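You operate a simulated robot arm through the tools that you are given. There is no shell and no other tool. Be economical: measure what you need, move in short steps, check, and stop when the job is done.

The job below is to be done with a simulated two-armed robot. You get a single attempt, and the scene is never put back.

TASK
Push the red-tagged enclosure into the side lane; let the next through.
Fine: free the turntable and turn it a quarter round; afterwards turn it back and lock it, drop the yellow stop and roll the next enclosure up against the green stop. Leave the rest of the feed line as it is.

It is judged by the outcome, as a careful person would: the job done as asked, and still so three seconds after it is handed in. It fails if anything else is knocked over, pushed out of place, dropped, spilled or broken.

THE ROBOT
Two 7-joint arms with two-finger parallel grippers on one trunk, on a base that drives. Base frame: it is fixed to the floor where the robot stands at the start and does not move with it; the origin is under the middle of the robot, x ahead of it, y to its left, z up. Units: m, rad, N and s.
The left shoulder is at the start at [0.05, 0.209, 1.121], the right one opposite. With the tool pointing down near the work surface each hand reaches from about 0.2 to 0.9 m from the robot's upright axis, wherever it stands, measured 20 degrees to its own side. Places, roughly: blue lever [1, -1.4, 0.7]; blue roller [0.25, 2.25, 0.75]; blue stop [1.3, -1.3, 0.8]; clamp lever [0.9, -0.8, 0.6]; enclosure [0.25, 2, 0.75]; gate [0.5, 1.1, 0.8]; gate latch [0.4, 0.5, 0.6]; green lever [0.3, 0.7, 0.7]; green stop [0.6, 0.9, 0.8]; guide knob [1, -1.1, 0.6]; hand wheel [0, 1.8, 0.5]; loose roller [0.5, 1.5, 0.75]; power switch [1.6, -2, 1.2]; pressure knob [1.6, -2.1, 1]; side guide [1.4, -0.8, 0.8]; taped roller [0, 2.5, 0.75]. Payload 4.4 kg a hand.
Tool frame (each hand has its own): the origin (TCP) lies between the finger pads and is the grasp point; the fingertips stand 0.023 m ahead of it; z points along the fingers, y is the line along which they close. The gripper opens to 0.094 m. The fingers are 0.038 m wide and 0.01 m thick; the gripper's body (0.054 by 0.096 m) begins 0.039 m behind the TCP.
Orientation is that of the tool frame in the base frame, as a unit quaternion [x, y, z, w]. With the fingers straight down and closing along the base's y, the tool's x points along the base's -x, its y along +y and its z along -z.

THE INTERFACE
- The arms move only by the tool send_rows. It takes "left_motion", "right_motion" or both (then of equal length, played together; a hand with none holds still); each is a list of rows, each a list of 7 numbers: the turn, a rotation vector about the base's x, y, z in rad, then the shift along the base's x, y, z in mm, then the closure, from 0 (fully open) to 1 (shut). In form: [[rx, ry, rz, tx, ty, tz, hand], ...]. A call has 1 to 8 rows; each row shifts and turns the commanded pose from where the row before left it. Rows are played at 5 a second. More than 0.05 m and 0.15 rad between two rows, or a gripper value outside its range, and nothing of the call is played. Where a pose cannot be reached the arm comes as near as it can. A force on the tool above 80 N (or 10 N above the force at the start of the call, whichever is more), or a blocked arm, ends the call early, and 0.2 s more pass. Each finger travels about 0.108 m/s and halts on what it meets, pressing with about 31 N; the grip force reading is that of the motor and also rises with nothing between the fingers. The clock runs only during rows and for 0.2 s after the last one: add rows that do not move to give the fingers time. It gives the time, the measured TCP pose, the force on the tool (base axes), the opening and the grip force at its end, in the units of the frame above (readings bear some noise), with the torque about the TCP (base axes, N m) and any sound that the robot's microphone picked up.
- Cameras (640 x 400 px; columns grow to the right, rows downward): "scene" is now at [0.1618, 0.0264, 1.2998]; the picture's right is [0.16, -0.99, 0.00], its down [-0.52, -0.09, -0.85] and it looks along [0.84, 0.14, -0.53] (base axes); focal length 214 px, centre (320, 200). "left" rides on the left gripper at [0.086, -0.016, -0.075] in its tool frame; the picture's right is [0.18, 0.98, 0.00], its down [-0.58, 0.11, -0.81] and it looks along [-0.79, 0.15, 0.59] (tool axes); focal length 243 px, centre (320, 200). "right" rides on the right gripper at [0.086, 0.016, -0.074] in its tool frame; the picture's right is [-0.18, 0.98, 0.00], its down [-0.58, -0.11, -0.81] and it looks along [-0.79, -0.15, 0.59] (tool axes); focal length 243 px, centre (320, 200). There is no depth. A picture from a camera that has moved, and an enlarged one, comes with that camera's place and axes in the base frame and with its lens. The place of the scene camera against the robot may be out by one fixed shift of up to 0.018 m in any direction.
- grab_frame(camera): a new picture of that camera. No time passes.
- move_column(by): slides the trunk up (or, below 0, down) by that many m; the arms and the scene camera ride with it, the base frame stays. It gives what a move gives, with no picture.
- drive_base(legs): drives the robot by 1 to 6 legs, each [ahead, left, turn to the left] in m, m and rad, along the robot's own axes; the way and the turn of a leg run together, so that a leg with both is an arc; at most 1.5 m and 3.142 rad a leg. The arms and the cameras ride along, it lands a little off, and it stops where it bumps. It gives what a move gives.
- aim_head(pan, tilt): turns the head with the scene camera to pan (to the left, within 1.396 rad either way) and tilt (down, from -0.506 to 1.204), counted from straight ahead of the robot. It gives what a move gives.
- zoom(camera, box): a new picture of the part [left, top, right, bottom] of that camera's present view, enlarged. No time passes.
- sign_off(): hands the job in; it is judged then, once.

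Go step by step. Nothing tells you exact positions but the pictures and the camera data: compare them with the known pose of the tool, close in by small moves and look again before you grip or let go. The budget is 120 turns and 100 pictures, counting those below and the enlarged ones. Unless the task says otherwise, let go and move clear before handing in.

The tools are called as a command line: name --argument value ..., lists and objects as JSON in quotes. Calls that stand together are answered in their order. send_rows: Moves the arms, as the interface text tells. Its arguments: {"type":"object","properties":{"left_motion":{"type":"array"},"right_motion":{"type":"array"}},"required":[]} The other tools are called the same way: move_column (by) slides the trunk up or down; drive_base (legs) drives the base; aim_head (pan, tilt) turns the head that bears the scene camera; grab_frame (camera) takes a picture; zoom (camera, box) takes an enlarged picture of a part of a camera's view; sign_off () hands the job in.

At the start:

```text
time: 0.0
left_tool_pos: [0.5014, 0.102, 1.1923]
left_ee_rot: [0.0, 1.0, 0.0, 0.0]
left_wrist_force: [-0.8, -0.1, 0.2]
left_ft_torque: [-0.03, 0.01, 0.0]
left_width: 0.094
left_finger_force: 0.0
right_tool_pos: [0.604, -0.3255, 1.1201]
right_ee_rot: [0.0, 1.0, 0.0, 0.0]
right_wrist_force: [0.0, -0.3, 0.1]
right_ft_torque: [-0.03, 0.0, 0.0]
right_width: 0.0942
right_finger_force: 0.1
trunk travel left (down, up): [-0.2, 0.363]
robot x, y, heading: [0.0016, -0.0008, -0.005]
head pan, tilt: [0.162, 0.56]
```

scene: 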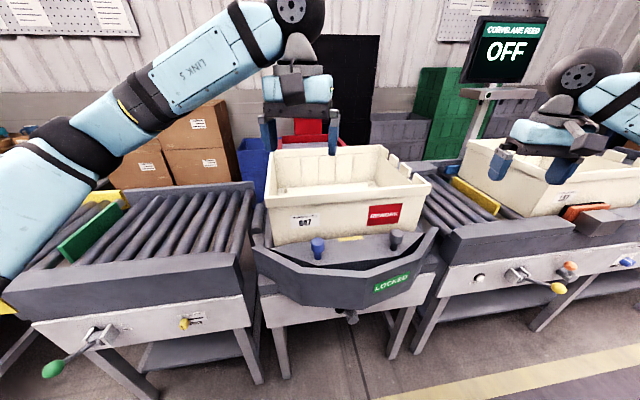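
right: 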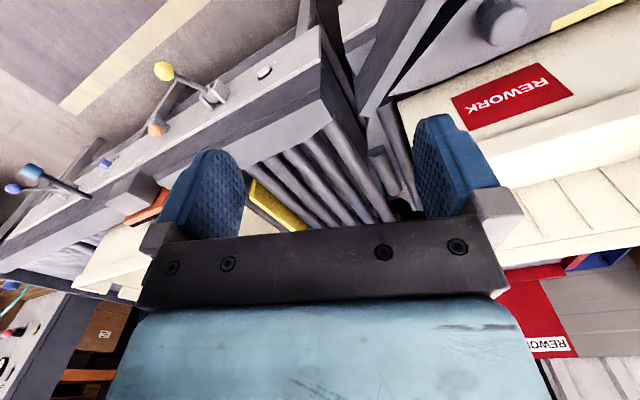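
left: 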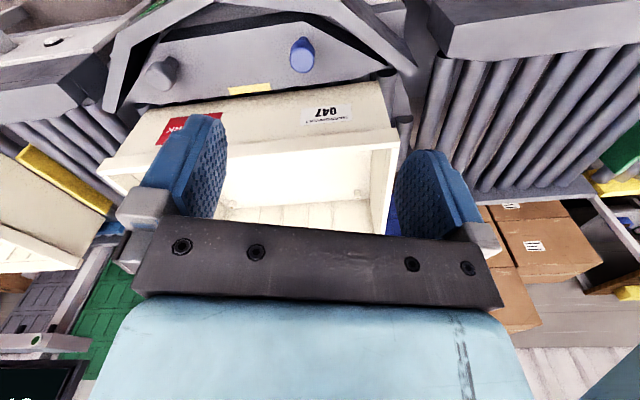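

I see the red-tagged enclosure on a locked turntable in front of me, the next one held by a yellow stop on the right, and a green stop on the left. I'll take closer looks before moving.

zoom --camera "scene" --box '[230, 130, 450, 340]'

zoom --camera "scene" --box '[410, 130, 640, 310]'

zoom --camera "scene" --box '[20, 180, 270, 390]'

```text
1.90 times, centred on (340, 235) of scene
camera zoom: at [0.1618, 0.0264, 1.2998], right [0.16, -0.99, 0.0], down [-0.52, -0.09, -0.85], along [0.84, 0.14, -0.53], focal length 408 px, centre (282, 133)
```

zoom: 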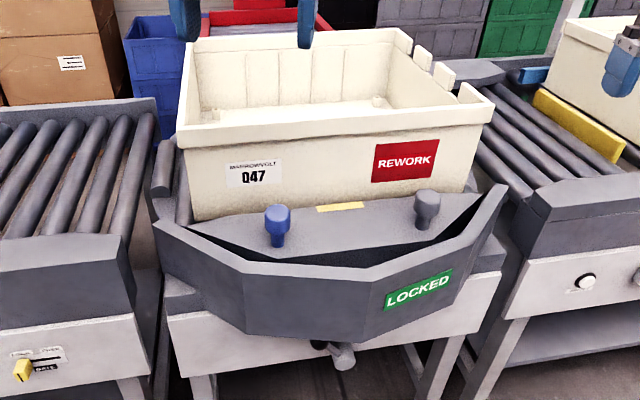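

```text
2.22 times, centred on (525, 220) of scene
camera zoom: at [0.1618, 0.0264, 1.2998], right [0.16, -0.99, 0.0], down [-0.52, -0.09, -0.85], along [0.84, 0.14, -0.53], focal length 477 px, centre (-136, 156)
```

zoom: 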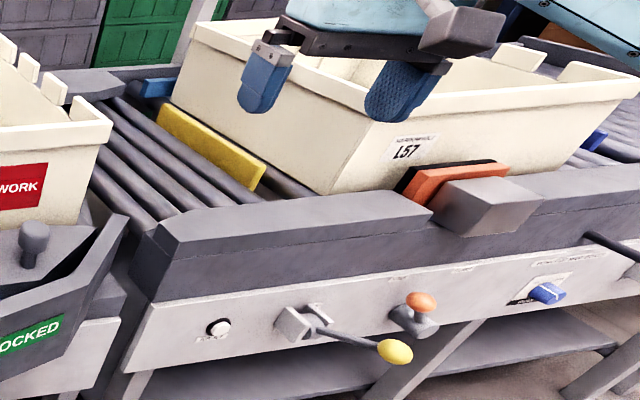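

```text
1.90 times, centred on (145, 285) of scene
camera zoom: at [0.1618, 0.0264, 1.2998], right [0.16, -0.99, 0.0], down [-0.52, -0.09, -0.85], along [0.84, 0.14, -0.53], focal length 408 px, centre (653, 38)
```

zoom: 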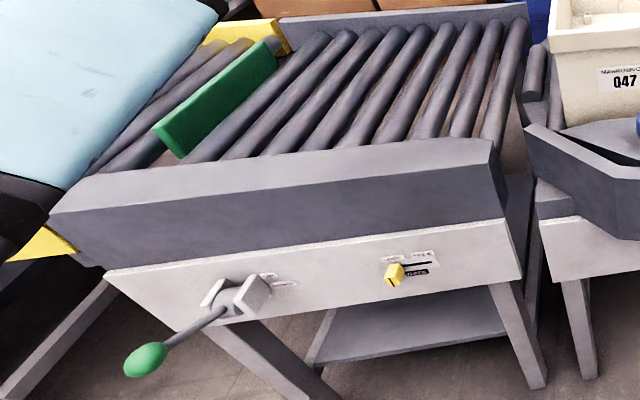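

I need an overhead view of the turntable and the side lane, so I'll raise the trunk and look down. The arms are well clear of things.

move_column --by 0.35

aim_head --pan 0.0 --tilt 0.6

grab_frame --camera "scene"

grab_frame --camera "left"

grab_frame --camera "right"

```text
time: 3.4
left_tool_pos: [0.4999, 0.1026, 1.5432]
left_ee_rot: [0.0, 1.0, 0.0, 0.001]
left_wrist_force: [0.1, -0.6, -0.7]
left_ft_torque: [-0.02, 0.0, -0.04]
left_width: 0.0942
left_finger_force: 0.0
right_tool_pos: [0.6028, -0.3258, 1.4698]
right_ee_rot: [0.0, 1.0, 0.0, 0.001]
right_wrist_force: [0.6, 0.9, 0.1]
right_ft_torque: [0.03, -0.03, 0.02]
right_width: 0.0942
right_finger_force: 0.2
trunk travel left (down, up): [-0.55, 0.013]
robot x, y, heading: [-0.0018, 0.0002, -0.003]
head pan, tilt: [0.162, 0.56]
```

```text
time: 4.1
left_tool_pos: [0.5012, 0.1024, 1.5421]
left_ee_rot: [0.0, 1.0, 0.0, 0.0]
left_wrist_force: [-0.1, -1.1, 0.3]
left_ft_torque: [0.0, -0.04, -0.01]
left_width: 0.0943
left_finger_force: 0.1
right_tool_pos: [0.6046, -0.3256, 1.4716]
right_ee_rot: [0.0, 1.0, 0.0, 0.0]
right_wrist_force: [-0.4, 0.6, 0.2]
right_ft_torque: [0.04, 0.03, -0.01]
right_width: 0.0942
right_finger_force: 0.0
trunk travel left (down, up): [-0.55, 0.013]
robot x, y, heading: [-0.0005, 0.0026, 0.0]
head pan, tilt: [0.0, 0.6]
```

```text
93 pictures are left
camera scene: at [0.162, 0.012, 1.6463], right [0.0, -1.0, 0.0], down [-0.56, 0.0, -0.83], along [0.83, 0.0, -0.56], focal length 214 px, centre (320, 200)
```

scene: 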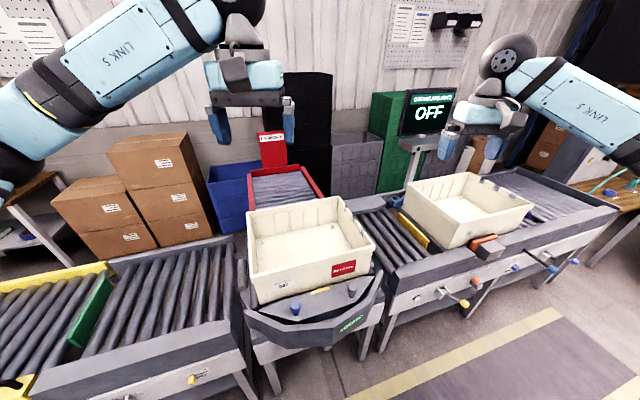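

```text
92 pictures are left
camera left: at [0.4144, 0.0851, 1.6184], right [-0.18, 0.98, 0.0], down [0.58, 0.11, 0.81], along [0.79, 0.15, -0.59], focal length 243 px, centre (320, 200)
```

left: 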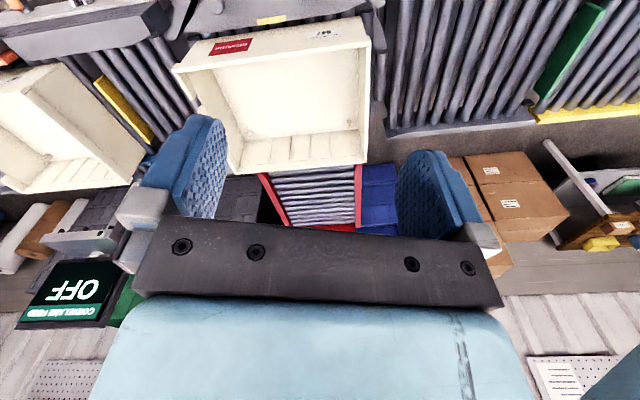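

```text
91 pictures are left
camera right: at [0.5183, -0.31, 1.5451], right [0.18, 0.98, 0.0], down [0.58, -0.11, 0.81], along [0.79, -0.15, -0.59], focal length 243 px, centre (320, 200)
```

right: 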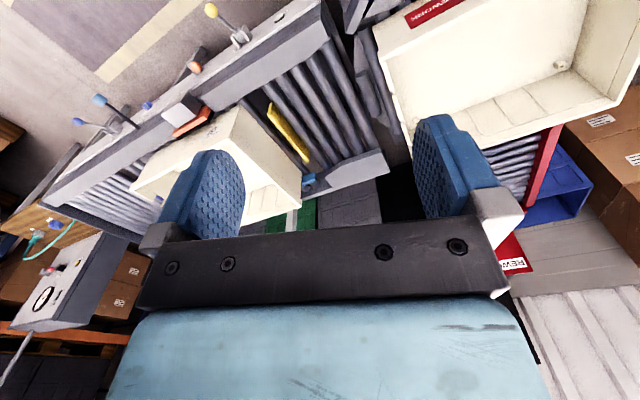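

The side lane with red rails lies straight behind the turntable. Now a closer look at the turntable's knobs and the lock under its front.

zoom --camera "scene" --box '[230, 260, 400, 370]'

zoom --camera "scene" --box '[230, 130, 390, 230]'

zoom --camera "scene" --box '[380, 190, 560, 310]'

```text
3.64 times, centred on (315, 315) of scene
camera zoom: at [0.162, 0.012, 1.6463], right [0.0, -1.0, 0.0], down [-0.56, 0.0, -0.83], along [0.83, 0.0, -0.56], focal length 780 px, centre (338, -218)
```

zoom: 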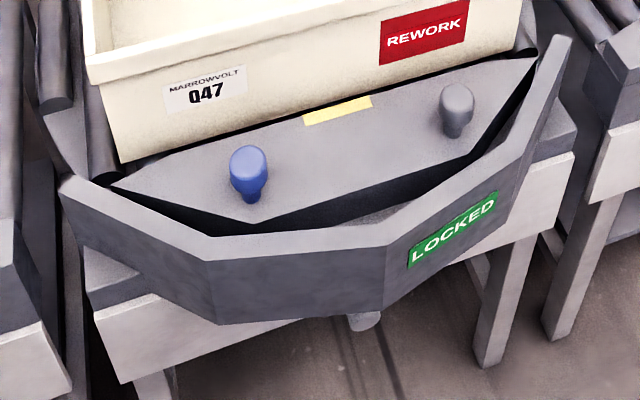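

```text
4.00 times, centred on (310, 180) of scene
camera zoom: at [0.162, 0.012, 1.6463], right [0.0, -1.0, 0.0], down [-0.56, 0.0, -0.83], along [0.83, 0.0, -0.56], focal length 858 px, centre (360, 280)
```

zoom: 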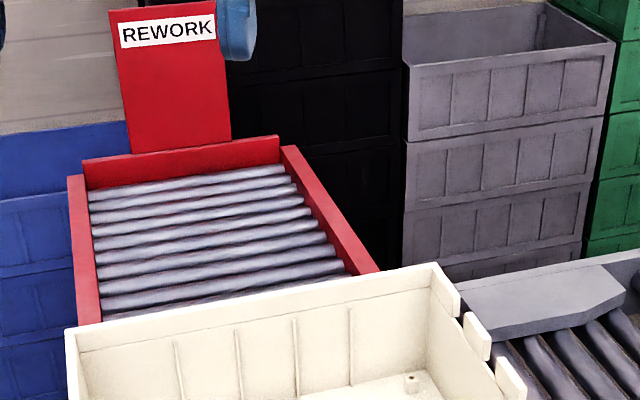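

```text
3.33 times, centred on (470, 250) of scene
camera zoom: at [0.162, 0.012, 1.6463], right [0.0, -1.0, 0.0], down [-0.56, 0.0, -0.83], along [0.83, 0.0, -0.56], focal length 715 px, centre (-180, 33)
```

zoom: 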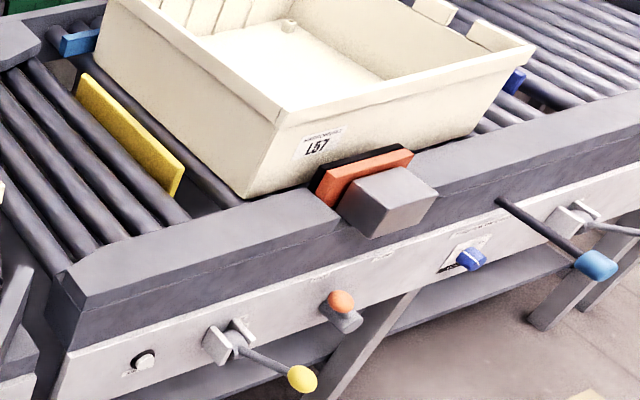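

The lock knob sits under the front curb. I'll bring the trunk back down and lower the left hand in front of the turntable to see it and read any labels.

move_column --by -0.35

send_rows --left_motion '[[0, 0, 0, -50, 0, 0, 0], [0, 0, 0, -50, 0, 0, 0], [0, 0, 0, -50, 0, 0, 0], [0, 0, 0, -40, 0, -30, 0], [0, 0, 0, 0, 0, -50, 0], [0, 0, 0, 0, 0, -50, 0], [0, 0, 0, 0, 0, -50, 0], [0, 0, 0, 0, 0, -50, 0]]'

grab_frame --camera "left"

```text
time: 7.5
left_tool_pos: [0.5016, 0.1027, 1.1926]
left_ee_rot: [0.0, 1.0, 0.0, 0.001]
left_wrist_force: [0.6, 0.7, 1.0]
left_ft_torque: [0.04, 0.0, 0.01]
left_width: 0.0939
left_finger_force: 0.0
right_tool_pos: [0.603, -0.3254, 1.1218]
right_ee_rot: [0.0, 1.0, -0.001, 0.0]
right_wrist_force: [0.2, 0.2, -0.1]
right_ft_torque: [-0.01, 0.03, -0.01]
right_width: 0.0936
right_finger_force: 0.0
trunk travel left (down, up): [-0.2, 0.363]
robot x, y, heading: [-0.002, 0.0039, -0.005]
head pan, tilt: [0.0, 0.6]
```

```text
time: 9.3
left_tool_pos: [0.311, 0.1033, 0.9608]
left_ee_rot: [0.0, 1.0, 0.0, 0.001]
left_wrist_force: [-0.5, -0.5, -0.1]
left_ft_torque: [0.05, 0.01, -0.02]
left_width: 0.0941
left_finger_force: 0.1
right_tool_pos: [0.604, -0.3254, 1.1204]
right_ee_rot: [0.001, 1.0, 0.001, 0.0]
right_wrist_force: [-0.5, -1.0, 0.1]
right_ft_torque: [0.0, -0.02, 0.03]
right_width: 0.0941
right_finger_force: 0.1
trunk travel left (down, up): [-0.2, 0.363]
robot x, y, heading: [-0.002, 0.0011, 0.001]
head pan, tilt: [0.0, 0.6]
```

```text
87 pictures are left
camera left: at [0.2245, 0.0848, 1.0379], right [-0.18, 0.98, 0.0], down [0.58, 0.11, 0.81], along [0.79, 0.15, -0.59], focal length 243 px, centre (320, 200)
```

left: 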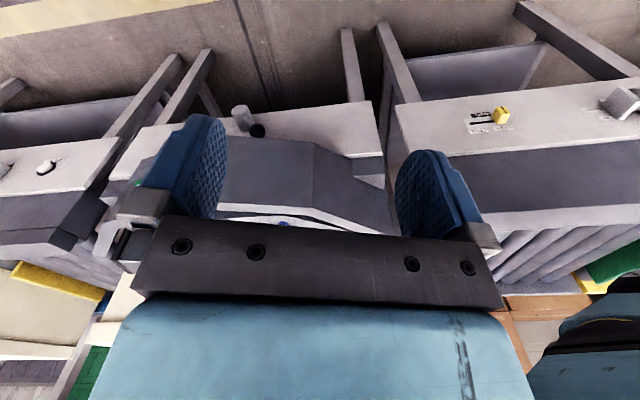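

The lock knob is at about (245,120) in this view, below the front panel. Zooming in.

zoom --camera "left" --box '[190, 80, 330, 168]'

zoom --camera "left" --box '[440, 80, 540, 150]'

```text
4.55 times, centred on (260, 124) of left
camera zoom: at [0.2245, 0.0848, 1.0379], right [-0.18, 0.98, 0.0], down [0.58, 0.11, 0.81], along [0.79, 0.15, -0.59], focal length 1103 px, centre (593, 546)
```

zoom: 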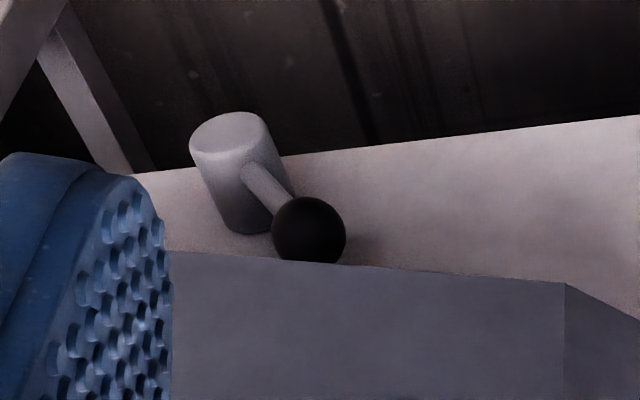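

```text
5.71 times, centred on (490, 115) of left
camera zoom: at [0.2245, 0.0848, 1.0379], right [-0.18, 0.98, 0.0], down [0.58, 0.11, 0.81], along [0.79, 0.15, -0.59], focal length 1386 px, centre (-651, 686)
```

zoom: 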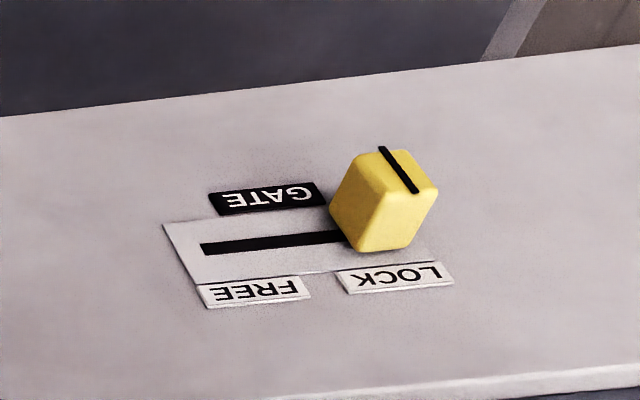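

There's a small lever with a black ball on a hub, just under the curb. I'll lower the hand and tilt it to view the front panel head-on.

send_rows --left_motion '[[0, -0.15, 0, -10, 0, -50, 0], [0, -0.15, 0, -10, 0, -50, 0], [0, -0.15, 0, -10, 0, -50, 0], [0, -0.15, 0, -10, 0, -50, 0], [0, 0, 0, -10, 0, -50, 0], [0, 0, 0, 0, 0, -40, 0], [0, 0, 0, 0, 0, 0, 0]]'

grab_frame --camera "left"

```text
refused: row 1 steps farther than a row can; nothing moved
```

```text
84 pictures are left
camera left: at [0.2245, 0.0848, 1.0379], right [-0.18, 0.98, 0.0], down [0.58, 0.11, 0.81], along [0.79, 0.15, -0.59], focal length 243 px, centre (320, 200)
```

left: 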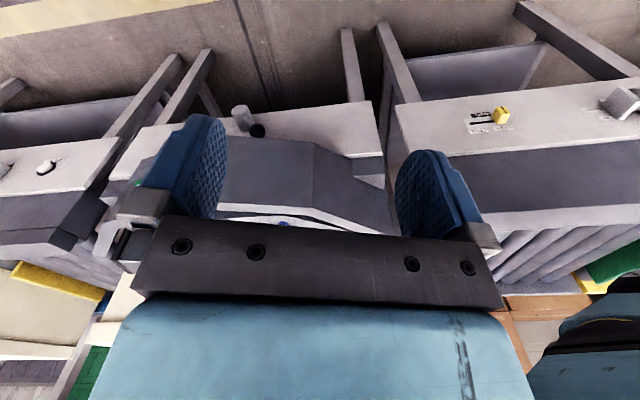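

The step exceeded 50 mm; I'll repeat it with shorter rows.

send_rows --left_motion '[[0, -0.14, 0, 0, 0, -45, 0], [0, -0.14, 0, 0, 0, -45, 0], [0, -0.14, 0, 0, 0, -45, 0], [0, -0.14, 0, 0, 0, -45, 0], [0, 0, 0, 0, 0, -45, 0], [0, 0, 0, 0, 0, -45, 0], [0, 0, 0, 0, 0, 0, 0]]'

grab_frame --camera "left"

```text
time: 10.7
left_tool_pos: [0.3115, 0.1001, 0.7161]
left_ee_rot: [0.006, 0.96, -0.005, 0.279]
left_wrist_force: [8.1, 11.6, 38.2]
left_ft_torque: [-0.31, 4.87, -1.47]
left_width: 0.0939
left_finger_force: 0.0
right_tool_pos: [0.6048, -0.3268, 1.1203]
right_ee_rot: [0.0, 1.0, 0.0, 0.0]
right_wrist_force: [0.5, 0.6, 0.4]
right_ft_torque: [-0.03, -0.02, -0.03]
right_width: 0.0939
right_finger_force: 0.1
trunk travel left (down, up): [-0.2, 0.363]
robot x, y, heading: [-0.0014, -0.0011, -0.001]
head pan, tilt: [0.0, 0.6]
stopped in row 6 (left hand): the force on the tool passed its limit at 230 N (the readings are from after the stop); the commanded pose is now the measured one
```

```text
83 pictures are left
camera left: at [0.1977, 0.0843, 0.7348], right [-0.14, 0.98, -0.11], down [0.06, 0.12, 0.99], along [0.99, 0.13, -0.08], focal length 243 px, centre (320, 200)
```

left: 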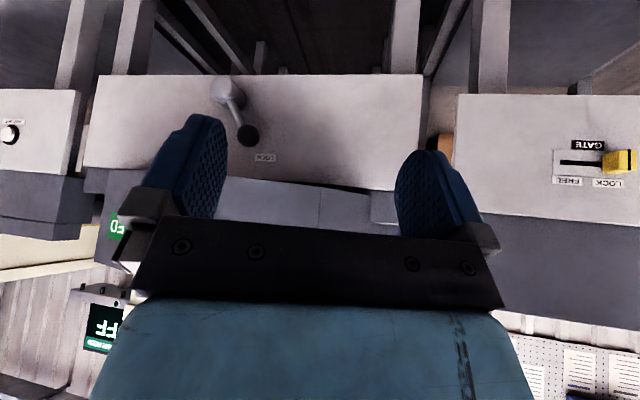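

The hand touched something, most likely the robot's own base, so I'll back it up a little. There's a "LOCK" label by the ball lever, so I'll zoom there.

send_rows --left_motion '[[0, 0, 0, 20, 0, 20, 0], [0, 0, 0, 0, 0, 0, 0]]'

zoom --camera "left" --box '[180, 60, 340, 200]'

aim_head --pan 0.0 --tilt 1.0

grab_frame --camera "scene"

```text
time: 11.3
left_tool_pos: [0.3307, 0.1003, 0.735]
left_ee_rot: [0.006, 0.961, -0.005, 0.277]
left_wrist_force: [-0.3, -0.6, -0.4]
left_ft_torque: [-0.01, 0.01, -0.01]
left_width: 0.0941
left_finger_force: 0.0
right_tool_pos: [0.604, -0.3254, 1.1209]
right_ee_rot: [0.0, 1.0, -0.001, 0.0]
right_wrist_force: [-0.4, 0.3, 0.2]
right_ft_torque: [0.0, 0.01, 0.04]
right_width: 0.0939
right_finger_force: 0.0
trunk travel left (down, up): [-0.2, 0.363]
robot x, y, heading: [-0.0002, 0.0001, 0.001]
head pan, tilt: [0.0, 0.6]
```

```text
2.86 times, centred on (260, 130) of left
camera zoom: at [0.2176, 0.085, 0.7528], right [-0.14, 0.98, -0.1], down [0.06, 0.11, 0.99], along [0.99, 0.13, -0.08], focal length 693 px, centre (491, 400)
```

zoom: 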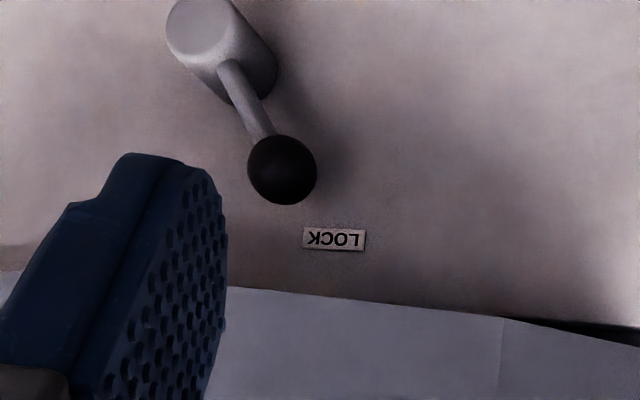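

```text
time: 12.2
left_tool_pos: [0.3312, 0.0998, 0.7337]
left_ee_rot: [0.006, 0.961, -0.004, 0.277]
left_wrist_force: [-0.3, 0.2, 0.1]
left_ft_torque: [0.01, -0.02, 0.02]
left_width: 0.094
left_finger_force: 0.0
right_tool_pos: [0.604, -0.3261, 1.12]
right_ee_rot: [-0.001, 1.0, 0.0, 0.0]
right_wrist_force: [-0.2, -0.1, 0.1]
right_ft_torque: [0.0, 0.0, 0.02]
right_width: 0.094
right_finger_force: 0.1
trunk travel left (down, up): [-0.2, 0.363]
robot x, y, heading: [-0.0003, -0.0003, -0.0]
head pan, tilt: [0.0, 1.0]
```

```text
81 pictures are left
camera scene: at [0.1431, 0.012, 1.2643], right [0.0, -1.0, 0.0], down [-0.84, 0.0, -0.54], along [0.54, 0.0, -0.84], focal length 214 px, centre (320, 200)
```

scene: 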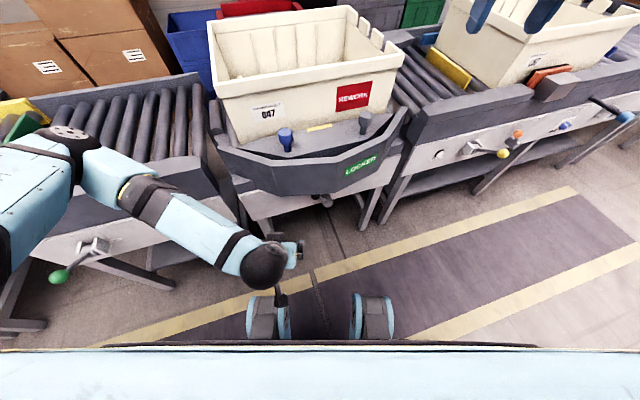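

The lever points at LOCK, up and left of the hub. I'll shift the hand aside to see whether a FREE label is on the other side.

send_rows --left_motion '[[0, 0, 0, 0, 40, 0, 0], [0, 0, 0, 0, 40, 0, 0], [0, 0, 0, 0, 40, 0, 0], [0, 0, 0, 0, 30, 0, 0]]'

zoom --camera "left" --box '[0, 40, 240, 190]'

```text
time: 13.2
left_tool_pos: [0.3492, 0.2249, 0.7553]
left_ee_rot: [0.005, 0.962, -0.002, 0.272]
left_wrist_force: [0.3, 0.5, -0.1]
left_ft_torque: [-0.02, 0.0, -0.01]
left_width: 0.0936
left_finger_force: 0.1
left hand out of reach, approached as far as the arm can: row 3, 4
right_tool_pos: [0.6034, -0.3257, 1.1211]
right_ee_rot: [0.0, 1.0, 0.001, 0.0]
right_wrist_force: [-0.5, 0.4, 0.0]
right_ft_torque: [0.0, 0.01, 0.02]
right_width: 0.0939
right_finger_force: 0.0
trunk travel left (down, up): [-0.2, 0.363]
robot x, y, heading: [-0.0033, 0.0009, -0.002]
head pan, tilt: [0.0, 1.0]
```

```text
2.67 times, centred on (120, 115) of left
camera zoom: at [0.2356, 0.2084, 0.7752], right [-0.15, 0.98, -0.1], down [0.07, 0.11, 0.99], along [0.99, 0.14, -0.09], focal length 647 px, centre (853, 427)
```

zoom: 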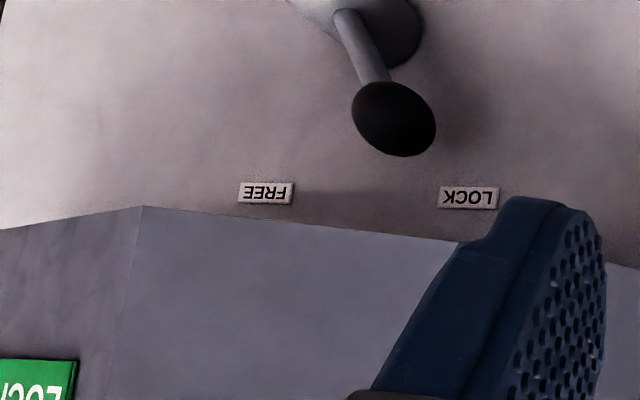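

FREE is to the right of LOCK, so the ball at about (0.574, 0.014, 0.619) must swing roughly 60 mm toward -y. I'll back the base up and lower the trunk a little, so the left hand can come in level below the curb.

drive_base --legs '[[-0.25, 0, 0]]'

move_column --by -0.1

send_rows --left_motion '[[0, -0.15, 0, 30, -20, 0, 1], [0, -0.15, 0, 30, -20, 0, 1], [0, -0.15, 0, 30, -20, 0, 1], [0, -0.15, 0, 30, -20, 0, 1], [0, -0.15, 0, 30, -20, 0, 1], [0, -0.15, 0, 20, -10, 0, 1], [0, 0, 0, 0, 0, 0, 1]]'

grab_frame --camera "scene"

```text
time: 15.0
left_tool_pos: [0.0972, 0.2245, 0.756]
left_ee_rot: [0.004, 0.962, -0.001, 0.273]
left_wrist_force: [-0.1, 1.0, 0.0]
left_ft_torque: [-0.02, 0.05, -0.02]
left_width: 0.0943
left_finger_force: 0.1
right_tool_pos: [0.3519, -0.3274, 1.1204]
right_ee_rot: [0.001, 1.0, -0.001, 0.0]
right_wrist_force: [-0.2, -0.6, -0.3]
right_ft_torque: [-0.02, -0.02, -0.01]
right_width: 0.0941
right_finger_force: 0.2
trunk travel left (down, up): [-0.2, 0.363]
robot x, y, heading: [-0.2557, -0.0009, -0.003]
head pan, tilt: [0.0, 1.0]
```

```text
time: 16.4
left_tool_pos: [0.0977, 0.2239, 0.6555]
left_ee_rot: [0.004, 0.962, -0.001, 0.274]
left_wrist_force: [0.1, 0.1, -0.4]
left_ft_torque: [0.05, 0.01, 0.0]
left_width: 0.0938
left_finger_force: 0.0
right_tool_pos: [0.3523, -0.3271, 1.0206]
right_ee_rot: [0.0, 1.0, 0.0, 0.0]
right_wrist_force: [-0.1, 0.1, -0.3]
right_ft_torque: [-0.01, -0.01, -0.01]
right_width: 0.094
right_finger_force: 0.1
trunk travel left (down, up): [-0.1, 0.463]
robot x, y, heading: [-0.2511, 0.0001, 0.001]
head pan, tilt: [0.0, 1.0]
```

```text
time: 18.0
left_tool_pos: [0.2673, 0.0266, 0.715]
left_ee_rot: [0.003, 0.748, 0.003, 0.664]
left_wrist_force: [-1.4, -0.5, -0.4]
left_ft_torque: [0.03, 0.02, -0.01]
left_width: 0.0
left_finger_force: 30.8
left hand out of reach, approached as far as the arm can: row 1, 2, 3, 4, 5, 6
right_tool_pos: [0.3538, -0.3243, 1.0219]
right_ee_rot: [0.0, 1.0, 0.001, 0.0]
right_wrist_force: [0.1, 0.3, 0.4]
right_ft_torque: [0.01, -0.01, -0.02]
right_width: 0.0939
right_finger_force: 0.1
trunk travel left (down, up): [-0.1, 0.463]
robot x, y, heading: [-0.2464, -0.0, -0.001]
head pan, tilt: [0.0, 1.0]
```

```text
79 pictures are left
camera scene: at [-0.1076, 0.0122, 1.1643], right [0.0, -1.0, 0.0], down [-0.84, 0.0, -0.54], along [0.54, 0.0, -0.84], focal length 214 px, centre (320, 200)
```

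scene: 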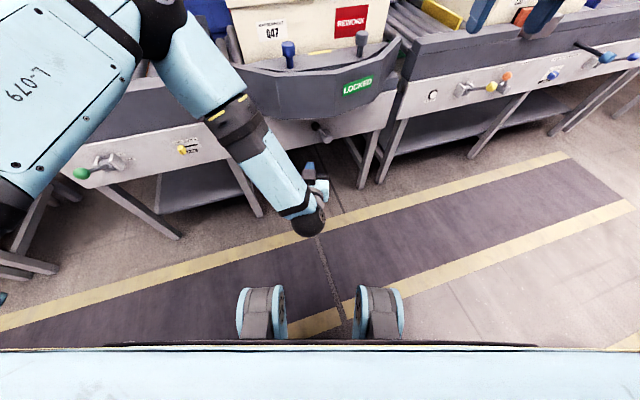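

The gripper is nearly level and closed, though at its folded limit. I'll move it forward, where there is more reach, and check where it lands.

send_rows --left_motion '[[0, 0, 0, 40, 0, 0, 1], [0, 0, 0, 40, 0, 0, 1], [0, 0, 0, 40, 0, 0, 1], [0, 0, 0, 0, 0, 0, 1]]'

```text
time: 19.0
left_tool_pos: [0.3825, 0.0051, 0.7289]
left_ee_rot: [0.003, 0.749, 0.003, 0.663]
left_wrist_force: [-0.3, -0.2, 0.1]
left_ft_torque: [0.02, -0.03, -0.03]
left_width: 0.0001
left_finger_force: 30.5
left hand out of reach, approached as far as the arm can: row 1, 2, 3
right_tool_pos: [0.352, -0.3257, 1.0204]
right_ee_rot: [0.0, 1.0, 0.001, 0.0]
right_wrist_force: [-0.8, 0.2, 0.8]
right_ft_torque: [0.01, 0.02, -0.01]
right_width: 0.0939
right_finger_force: 0.1
trunk travel left (down, up): [-0.1, 0.463]
robot x, y, heading: [-0.2555, 0.0005, 0.001]
head pan, tilt: [0.0, 1.0]
```

The arm is limited in this pose. I'll lower the trunk and shift the base to the right, so the lever is straight ahead of the left shoulder.

drive_base --legs '[[0, -0.22, 0]]'

move_column --by -0.1

send_rows --left_motion '[[0, 0, 0, 0, 40, -10, 1], [0, 0, 0, 0, 40, -10, 1], [0, 0, 0, 0, 40, -10, 1], [0, 0, 0, 0, 40, 0, 1], [0, 0, 0, 0, 40, 0, 1], [0, 0, 0, 0, 40, 0, 1], [0, 0, 0, 0, 0, 0, 1]]'

```text
time: 21.5
left_tool_pos: [0.3839, -0.2111, 0.73]
left_ee_rot: [0.004, 0.748, 0.003, 0.663]
left_wrist_force: [-0.6, 0.3, -0.7]
left_ft_torque: [0.01, 0.01, 0.02]
left_width: 0.0
left_finger_force: 30.3
right_tool_pos: [0.3531, -0.5437, 1.0201]
right_ee_rot: [0.0, 1.0, 0.0, -0.001]
right_wrist_force: [0.2, 1.2, 0.2]
right_ft_torque: [0.01, -0.01, 0.0]
right_width: 0.0944
right_finger_force: 0.1
trunk travel left (down, up): [-0.1, 0.463]
robot x, y, heading: [-0.2511, -0.2181, 0.002]
head pan, tilt: [0.0, 1.0]
```

```text
time: 22.8
left_tool_pos: [0.383, -0.2095, 0.6324]
left_ee_rot: [0.003, 0.748, 0.004, 0.664]
left_wrist_force: [0.3, 0.2, -0.7]
left_ft_torque: [-0.03, 0.02, -0.01]
left_width: 0.0
left_finger_force: 31.1
right_tool_pos: [0.354, -0.5441, 0.9201]
right_ee_rot: [0.0, 1.0, 0.0, 0.0]
right_wrist_force: [0.3, -0.3, 0.3]
right_ft_torque: [0.0, -0.01, -0.02]
right_width: 0.0939
right_finger_force: 0.0
trunk travel left (down, up): [0.0, 0.563]
robot x, y, heading: [-0.251, -0.2157, 0.0]
head pan, tilt: [0.0, 1.0]
```

```text
time: 24.4
left_tool_pos: [0.3507, -0.1408, 0.7097]
left_ee_rot: [-0.002, 0.751, 0.009, 0.66]
left_wrist_force: [0.2, 0.1, 0.5]
left_ft_torque: [-0.01, 0.0, 0.01]
left_width: 0.0
left_finger_force: 30.4
left hand out of reach, approached as far as the arm can: row 1, 2, 3, 4, 5, 6
right_tool_pos: [0.3543, -0.5432, 0.9196]
right_ee_rot: [0.0, 1.0, 0.0, 0.0]
right_wrist_force: [-0.3, -0.2, -1.2]
right_ft_torque: [0.04, -0.04, -0.04]
right_width: 0.0942
right_finger_force: 0.1
trunk travel left (down, up): [0.0, 0.563]
robot x, y, heading: [-0.2512, -0.2164, 0.001]
head pan, tilt: [0.0, 1.0]
```

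The wrist bends too far at level. I'll drop the fingers' pitch slightly (about 20° below level), which still clears the curb, and reach more extended.

send_rows --left_motion '[[0, 0.12, 0, 20, 30, -10, 1], [0, 0.12, 0, 20, 30, -10, 1], [0, 0, 0, 20, 30, -10, 1], [0, 0, 0, 20, 30, -10, 1], [0, 0, 0, 0, 30, -20, 1], [0, 0, 0, 0, 30, -20, 1], [0, 0, 0, 0, 0, 0, 1]]'

```text
time: 26.0
left_tool_pos: [0.4479, -0.0486, 0.6967]
left_ee_rot: [-0.003, 0.829, 0.012, 0.559]
left_wrist_force: [0.0, 0.8, 0.3]
left_ft_torque: [0.0, 0.02, -0.01]
left_width: 0.0
left_finger_force: 30.8
left hand out of reach, approached as far as the arm can: row 1, 3, 4, 5, 6
right_tool_pos: [0.3529, -0.5431, 0.9196]
right_ee_rot: [0.0, 1.0, 0.0, 0.0]
right_wrist_force: [-0.4, 1.3, 0.9]
right_ft_torque: [0.01, 0.02, 0.01]
right_width: 0.0941
right_finger_force: 0.2
trunk travel left (down, up): [0.0, 0.563]
robot x, y, heading: [-0.2487, -0.2142, 0.005]
head pan, tilt: [0.0, 1.0]
```

Still short of reach. I'll yaw the hand inward so it lines up with the forearm, and see if that frees it.

send_rows --left_motion '[[0, 0, -0.15, 0, 10, -10, 1], [0, 0, -0.15, 0, 10, -10, 1], [0, 0, -0.15, 0, 10, -10, 1], [0, 0, 0, 0, 20, -20, 1], [0, 0, 0, 0, 20, -20, 1], [0, 0, 0, 0, 0, 0, 1]]'

aim_head --pan 0.3 --tilt 0.7

grab_frame --camera "scene"

```text
time: 27.4
left_tool_pos: [0.4562, -0.0393, 0.6807]
left_ee_rot: [-0.007, 0.833, 0.018, 0.554]
left_wrist_force: [0.3, -0.4, -0.2]
left_ft_torque: [-0.01, -0.01, -0.02]
left_width: 0.0
left_finger_force: 31.5
left hand out of reach, approached as far as the arm can: row 1, 2, 3, 4, 5
right_tool_pos: [0.3533, -0.5435, 0.9209]
right_ee_rot: [0.0, 1.0, 0.0, 0.0]
right_wrist_force: [0.3, 0.2, -0.2]
right_ft_torque: [-0.02, 0.01, 0.02]
right_width: 0.0937
right_finger_force: 0.0
trunk travel left (down, up): [0.0, 0.563]
robot x, y, heading: [-0.2483, -0.219, -0.003]
head pan, tilt: [0.0, 1.0]
```

```text
time: 28.2
left_tool_pos: [0.4554, -0.0402, 0.6812]
left_ee_rot: [-0.008, 0.832, 0.02, 0.554]
left_wrist_force: [0.0, 0.8, 0.0]
left_ft_torque: [0.02, 0.0, -0.02]
left_width: 0.0
left_finger_force: 31.1
right_tool_pos: [0.3528, -0.5432, 0.9198]
right_ee_rot: [0.0, 1.0, 0.0, 0.0]
right_wrist_force: [-0.6, 1.2, -0.6]
right_ft_torque: [0.01, 0.0, 0.0]
right_width: 0.0938
right_finger_force: 0.0
trunk travel left (down, up): [0.0, 0.563]
robot x, y, heading: [-0.2512, -0.2166, -0.002]
head pan, tilt: [0.3, 0.7]
```

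```text
78 pictures are left
camera scene: at [-0.0961, -0.1805, 1.0876], right [0.3, -0.96, 0.0], down [-0.62, -0.19, -0.76], along [0.73, 0.23, -0.64], focal length 214 px, centre (320, 200)
```

scene: 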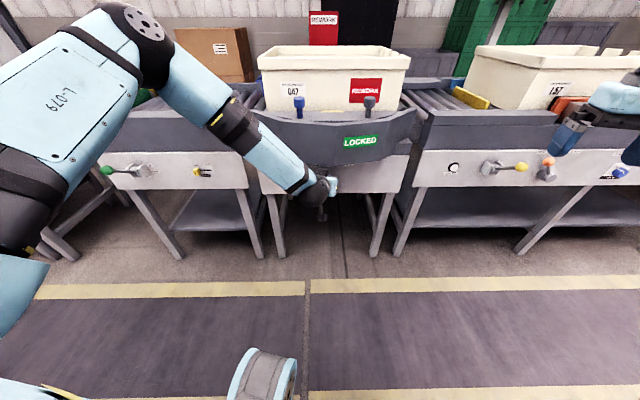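

The limit is to the hand's left; reaching inward was fine. I'll back off and move the base left so that the left arm reaches inward to the lever.

drive_base --legs '[[-0.15, 0, 0], [0, 0.33, 0]]'

send_rows --left_motion '[[0, -0.08, 0, 0, -40, -10, 1], [0, -0.08, 0, 0, -40, -10, 1], [0, 0, 0, 0, -40, -10, 1], [0, 0, 0, 0, -40, -10, 1], [0, 0, 0, 0, -40, -10, 1], [0, 0, 0, 0, 0, 0, 1]]'

```text
time: 29.4
left_tool_pos: [0.372, -0.0337, 0.6841]
left_ee_rot: [-0.011, 0.832, 0.021, 0.554]
left_wrist_force: [-0.7, 0.3, 0.5]
left_ft_torque: [0.0, 0.01, 0.0]
left_width: 0.0
left_finger_force: 30.6
right_tool_pos: [0.272, -0.5369, 0.9223]
right_ee_rot: [-0.004, 1.0, 0.0, 0.001]
right_wrist_force: [-0.7, 0.2, -0.3]
right_ft_torque: [0.02, 0.0, 0.01]
right_width: 0.094
right_finger_force: 0.0
trunk travel left (down, up): [0.0, 0.563]
robot x, y, heading: [-0.3325, -0.2133, 0.013]
head pan, tilt: [0.3, 0.7]
stopped in leg 1: the robot was blocked; the commanded pose is now the measured one
```

```text
time: 30.8
left_tool_pos: [0.3708, -0.2374, 0.6354]
left_ee_rot: [-0.013, 0.785, 0.02, 0.619]
left_wrist_force: [0.6, -0.3, 0.2]
left_ft_torque: [0.03, -0.01, 0.0]
left_width: 0.0
left_finger_force: 31.4
left hand out of reach, approached as far as the arm can: row 2
right_tool_pos: [0.2713, -0.5374, 0.9208]
right_ee_rot: [-0.004, 1.0, 0.0, 0.002]
right_wrist_force: [0.2, -0.2, -0.5]
right_ft_torque: [0.01, 0.0, -0.02]
right_width: 0.0942
right_finger_force: 0.0
trunk travel left (down, up): [0.0, 0.563]
robot x, y, heading: [-0.3385, -0.2143, 0.01]
head pan, tilt: [0.3, 0.7]
```

Something behind blocked the base at x≈-0.33; I'll stay forward of that from now on. The hand reaches z=0.635 level here, so I'll drive left to bring it beside the lever.

drive_base --legs '[[0.04, 0, 0], [0, 0.32, -0.01]]'

send_rows --left_motion '[[0, 0, 0, 20, 0, -10, 1], [0, 0, 0, 20, 0, -10, 1], [0, 0, 0, 0, 0, 0, 1]]'

grab_frame --camera "left"

```text
time: 34.7
left_tool_pos: [0.4098, 0.0757, 0.6352]
left_ee_rot: [-0.009, 0.785, 0.017, 0.619]
left_wrist_force: [-0.1, 0.1, -0.2]
left_ft_torque: [-0.01, 0.0, -0.03]
left_width: 0.0
left_finger_force: 31.4
right_tool_pos: [0.3076, -0.2239, 0.9227]
right_ee_rot: [0.002, 1.0, 0.0, 0.002]
right_wrist_force: [0.1, 0.1, 0.0]
right_ft_torque: [0.01, 0.05, 0.02]
right_width: 0.0938
right_finger_force: 0.0
trunk travel left (down, up): [0.0, 0.563]
robot x, y, heading: [-0.2975, 0.1021, -0.007]
head pan, tilt: [0.3, 0.7]
```

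```text
time: 35.5
left_tool_pos: [0.4503, 0.0772, 0.6155]
left_ee_rot: [-0.009, 0.785, 0.017, 0.619]
left_wrist_force: [-0.2, 0.3, 1.0]
left_ft_torque: [0.01, 0.03, 0.03]
left_width: 0.0
left_finger_force: 31.1
right_tool_pos: [0.3078, -0.2245, 0.9221]
right_ee_rot: [0.001, 1.0, 0.0, 0.001]
right_wrist_force: [0.2, 0.0, 0.2]
right_ft_torque: [0.03, 0.07, 0.04]
right_width: 0.0941
right_finger_force: 0.1
trunk travel left (down, up): [0.0, 0.563]
robot x, y, heading: [-0.2962, 0.1027, -0.007]
head pan, tilt: [0.3, 0.7]
```

```text
77 pictures are left
camera left: at [0.3593, 0.058, 0.5501], right [-0.08, 0.98, -0.16], down [-0.65, 0.08, 0.75], along [0.75, 0.16, 0.64], focal length 243 px, centre (320, 200)
```

left: 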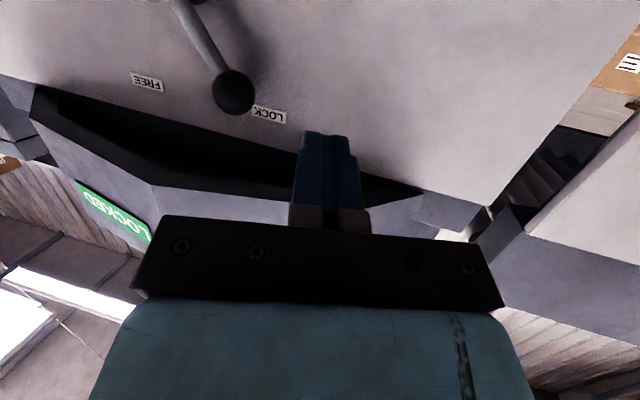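

The lever's ball is just right of the fingers and the panel is about x=0.59. I'll go in below the curb, then sweep the ball toward FREE.

send_rows --left_motion '[[0, 0, 0, 35, 0, 2, 1], [0, 0, 0, 35, 0, 2, 1], [0, 0, 0, 27, -5, 2, 1], [0, 0, 0, 8, -20, 0, 1], [0, 0, 0, 0, 0, 0, 1]]'

grab_frame --camera "left"

```text
time: 36.7
left_tool_pos: [0.5564, 0.05, 0.621]
left_ee_rot: [-0.007, 0.785, 0.016, 0.619]
left_wrist_force: [-0.7, 0.3, -0.4]
left_ft_torque: [-0.02, -0.02, -0.02]
left_width: 0.0003
left_finger_force: 31.2
right_tool_pos: [0.3079, -0.2228, 0.922]
right_ee_rot: [0.001, 1.0, 0.0, 0.001]
right_wrist_force: [0.6, -0.2, 0.0]
right_ft_torque: [0.0, 0.02, -0.03]
right_width: 0.0941
right_finger_force: 0.1
trunk travel left (down, up): [0.0, 0.563]
robot x, y, heading: [-0.2958, 0.1066, -0.001]
head pan, tilt: [0.3, 0.7]
```

```text
76 pictures are left
camera left: at [0.464, 0.0319, 0.5556], right [-0.08, 0.98, -0.16], down [-0.65, 0.08, 0.76], along [0.76, 0.16, 0.63], focal length 243 px, centre (320, 200)
```

left: 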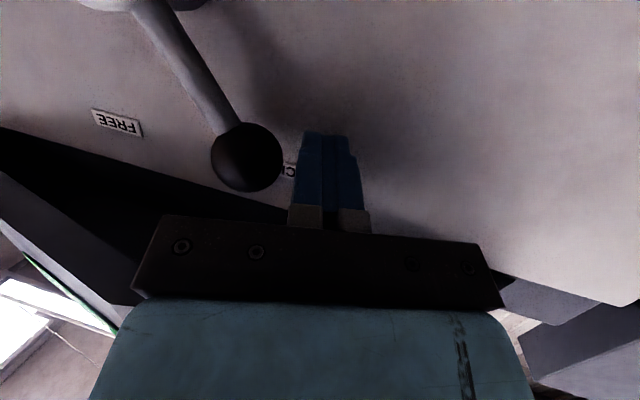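

The fingers sit right beside the ball. Now sweep toward FREE.

send_rows --left_motion '[[0, 0, 0, 4, -15, 0, 1], [0, 0, 0, 4, -15, 2, 1], [0, 0, 0, 4, -15, 2, 1], [0, 0, 0, 4, -15, -2, 1], [0, 0, 0, 3, -12, -2, 1], [0, 0, 0, 0, 0, 0, 1]]'

grab_frame --camera "left"

grab_frame --camera "scene"

```text
time: 38.1
left_tool_pos: [0.572, -0.0087, 0.6236]
left_ee_rot: [-0.008, 0.785, 0.016, 0.619]
left_wrist_force: [0.5, 0.3, 0.5]
left_ft_torque: [0.01, 0.0, 0.0]
left_width: 0.0
left_finger_force: 31.2
left hand out of reach, approached as far as the arm can: row 5
right_tool_pos: [0.3071, -0.2251, 0.922]
right_ee_rot: [0.002, 1.0, 0.0, 0.002]
right_wrist_force: [-0.1, -1.0, -0.9]
right_ft_torque: [0.04, 0.01, -0.03]
right_width: 0.094
right_finger_force: 0.0
trunk travel left (down, up): [0.0, 0.563]
robot x, y, heading: [-0.2993, 0.1003, 0.0]
head pan, tilt: [0.3, 0.7]
```

```text
75 pictures are left
camera left: at [0.4795, -0.0281, 0.5575], right [-0.08, 0.98, -0.16], down [-0.65, 0.08, 0.76], along [0.76, 0.16, 0.64], focal length 243 px, centre (320, 200)
```

left: 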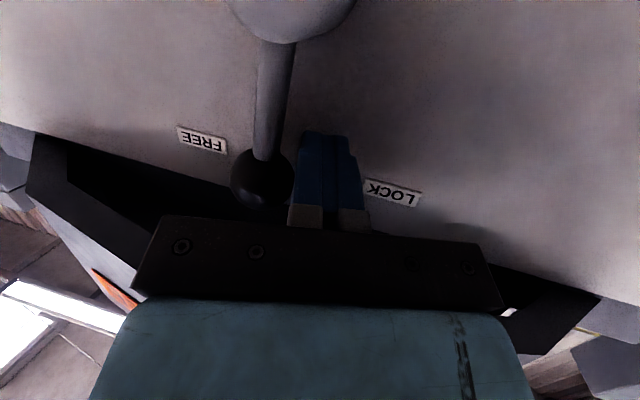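

```text
74 pictures are left
camera scene: at [-0.1404, 0.1405, 1.0876], right [0.29, -0.96, 0.0], down [-0.62, -0.19, -0.76], along [0.73, 0.22, -0.64], focal length 214 px, centre (320, 200)
```

scene: 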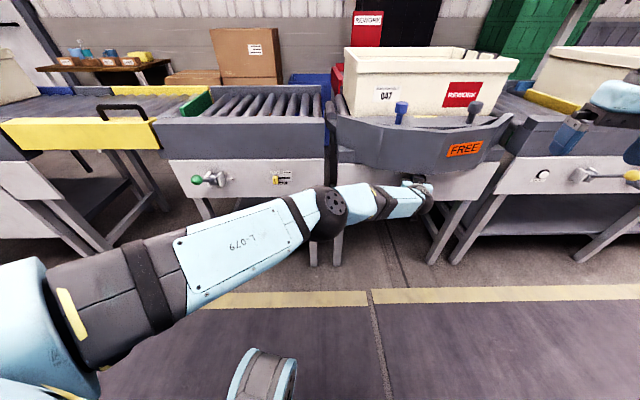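

The sign now reads FREE, but the lever is only about half way over. I'll nudge the base right to finish the swing.

drive_base --legs '[[0.005, -0.035, 0]]'

grab_frame --camera "left"

```text
time: 39.1
left_tool_pos: [0.5762, -0.0436, 0.6229]
left_ee_rot: [-0.008, 0.785, 0.017, 0.619]
left_wrist_force: [-1.0, -0.2, -0.8]
left_ft_torque: [-0.01, 0.0, -0.02]
left_width: 0.0
left_finger_force: 30.7
right_tool_pos: [0.3122, -0.2593, 0.9223]
right_ee_rot: [0.002, 1.0, 0.001, 0.002]
right_wrist_force: [0.0, -0.3, 0.2]
right_ft_torque: [0.0, -0.01, 0.02]
right_width: 0.0941
right_finger_force: 0.0
trunk travel left (down, up): [0.0, 0.563]
robot x, y, heading: [-0.2881, 0.0687, -0.001]
head pan, tilt: [0.3, 0.7]
```

```text
73 pictures are left
camera left: at [0.4845, -0.0626, 0.5574], right [-0.08, 0.98, -0.16], down [-0.65, 0.07, 0.76], along [0.75, 0.16, 0.64], focal length 243 px, centre (320, 200)
```

left: 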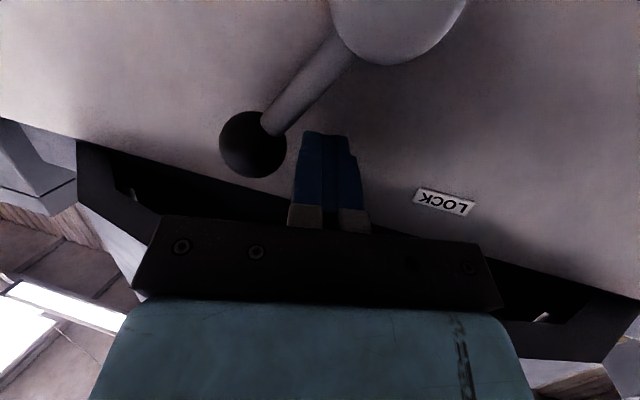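

The lever is now on the FREE side. I'll withdraw the left hand from under the curb and tuck it away, then use the right hand on the turntable's blue knob.

send_rows --left_motion '[[0, 0, 0, -35, 10, 0, 1], [0, 0, 0, -40, 0, 0, 1], [0, 0, 0, -40, 0, 0, 1], [0, 0, 0, -40, 0, 0, 1], [0, 0, 0, 0, 0, 0, 1]]'

move_column --by 0.3

send_rows --left_motion '[[0, 0.15, 0, 0, 30, 20, 0], [0, 0.15, 0, 0, 30, 20, 0], [0, 0.15, 0, 0, 30, 20, 0], [0, 0.15, 0, 0, 30, 20, 0], [0, 0.15, 0, 0, 30, 20, 0], [0, 0.15, 0, 0, 30, 20, 0], [0, 0.15, 0, 0, 30, 20, 0], [0, 0.15, 0, 0, 30, 20, 0]]'

```text
time: 40.3
left_tool_pos: [0.421, -0.0334, 0.6228]
left_ee_rot: [-0.009, 0.785, 0.017, 0.619]
left_wrist_force: [0.0, -0.9, -0.2]
left_ft_torque: [-0.01, -0.01, 0.0]
left_width: 0.0
left_finger_force: 31.5
right_tool_pos: [0.3119, -0.2592, 0.9223]
right_ee_rot: [0.001, 1.0, 0.0, 0.001]
right_wrist_force: [-0.4, -0.5, 0.7]
right_ft_torque: [-0.01, 0.0, 0.02]
right_width: 0.0941
right_finger_force: 0.1
trunk travel left (down, up): [0.0, 0.563]
robot x, y, heading: [-0.2892, 0.0706, -0.002]
head pan, tilt: [0.3, 0.7]
```

```text
time: 43.3
left_tool_pos: [0.4215, -0.0318, 0.9231]
left_ee_rot: [-0.009, 0.785, 0.017, 0.619]
left_wrist_force: [0.3, -0.5, 0.6]
left_ft_torque: [0.0, 0.01, 0.02]
left_width: 0.0002
left_finger_force: 31.1
right_tool_pos: [0.3129, -0.2576, 1.2213]
right_ee_rot: [0.001, 1.0, 0.0, 0.002]
right_wrist_force: [0.3, -1.1, 0.9]
right_ft_torque: [0.04, -0.02, 0.0]
right_width: 0.0942
right_finger_force: 0.0
trunk travel left (down, up): [-0.3, 0.263]
robot x, y, heading: [-0.2902, 0.0709, -0.002]
head pan, tilt: [0.3, 0.7]
```

```text
time: 45.1
left_tool_pos: [0.4203, 0.2095, 1.0826]
left_ee_rot: [0.004, 0.998, 0.018, 0.066]
left_wrist_force: [0.7, -0.4, 0.6]
left_ft_torque: [-0.02, 0.0, -0.01]
left_width: 0.094
left_finger_force: 0.1
right_tool_pos: [0.3125, -0.2582, 1.2212]
right_ee_rot: [0.0, 1.0, 0.0, 0.001]
right_wrist_force: [0.4, 1.4, 0.0]
right_ft_torque: [-0.02, -0.01, 0.03]
right_width: 0.0939
right_finger_force: 0.1
trunk travel left (down, up): [-0.3, 0.263]
robot x, y, heading: [-0.2922, 0.0683, -0.004]
head pan, tilt: [0.3, 0.7]
```

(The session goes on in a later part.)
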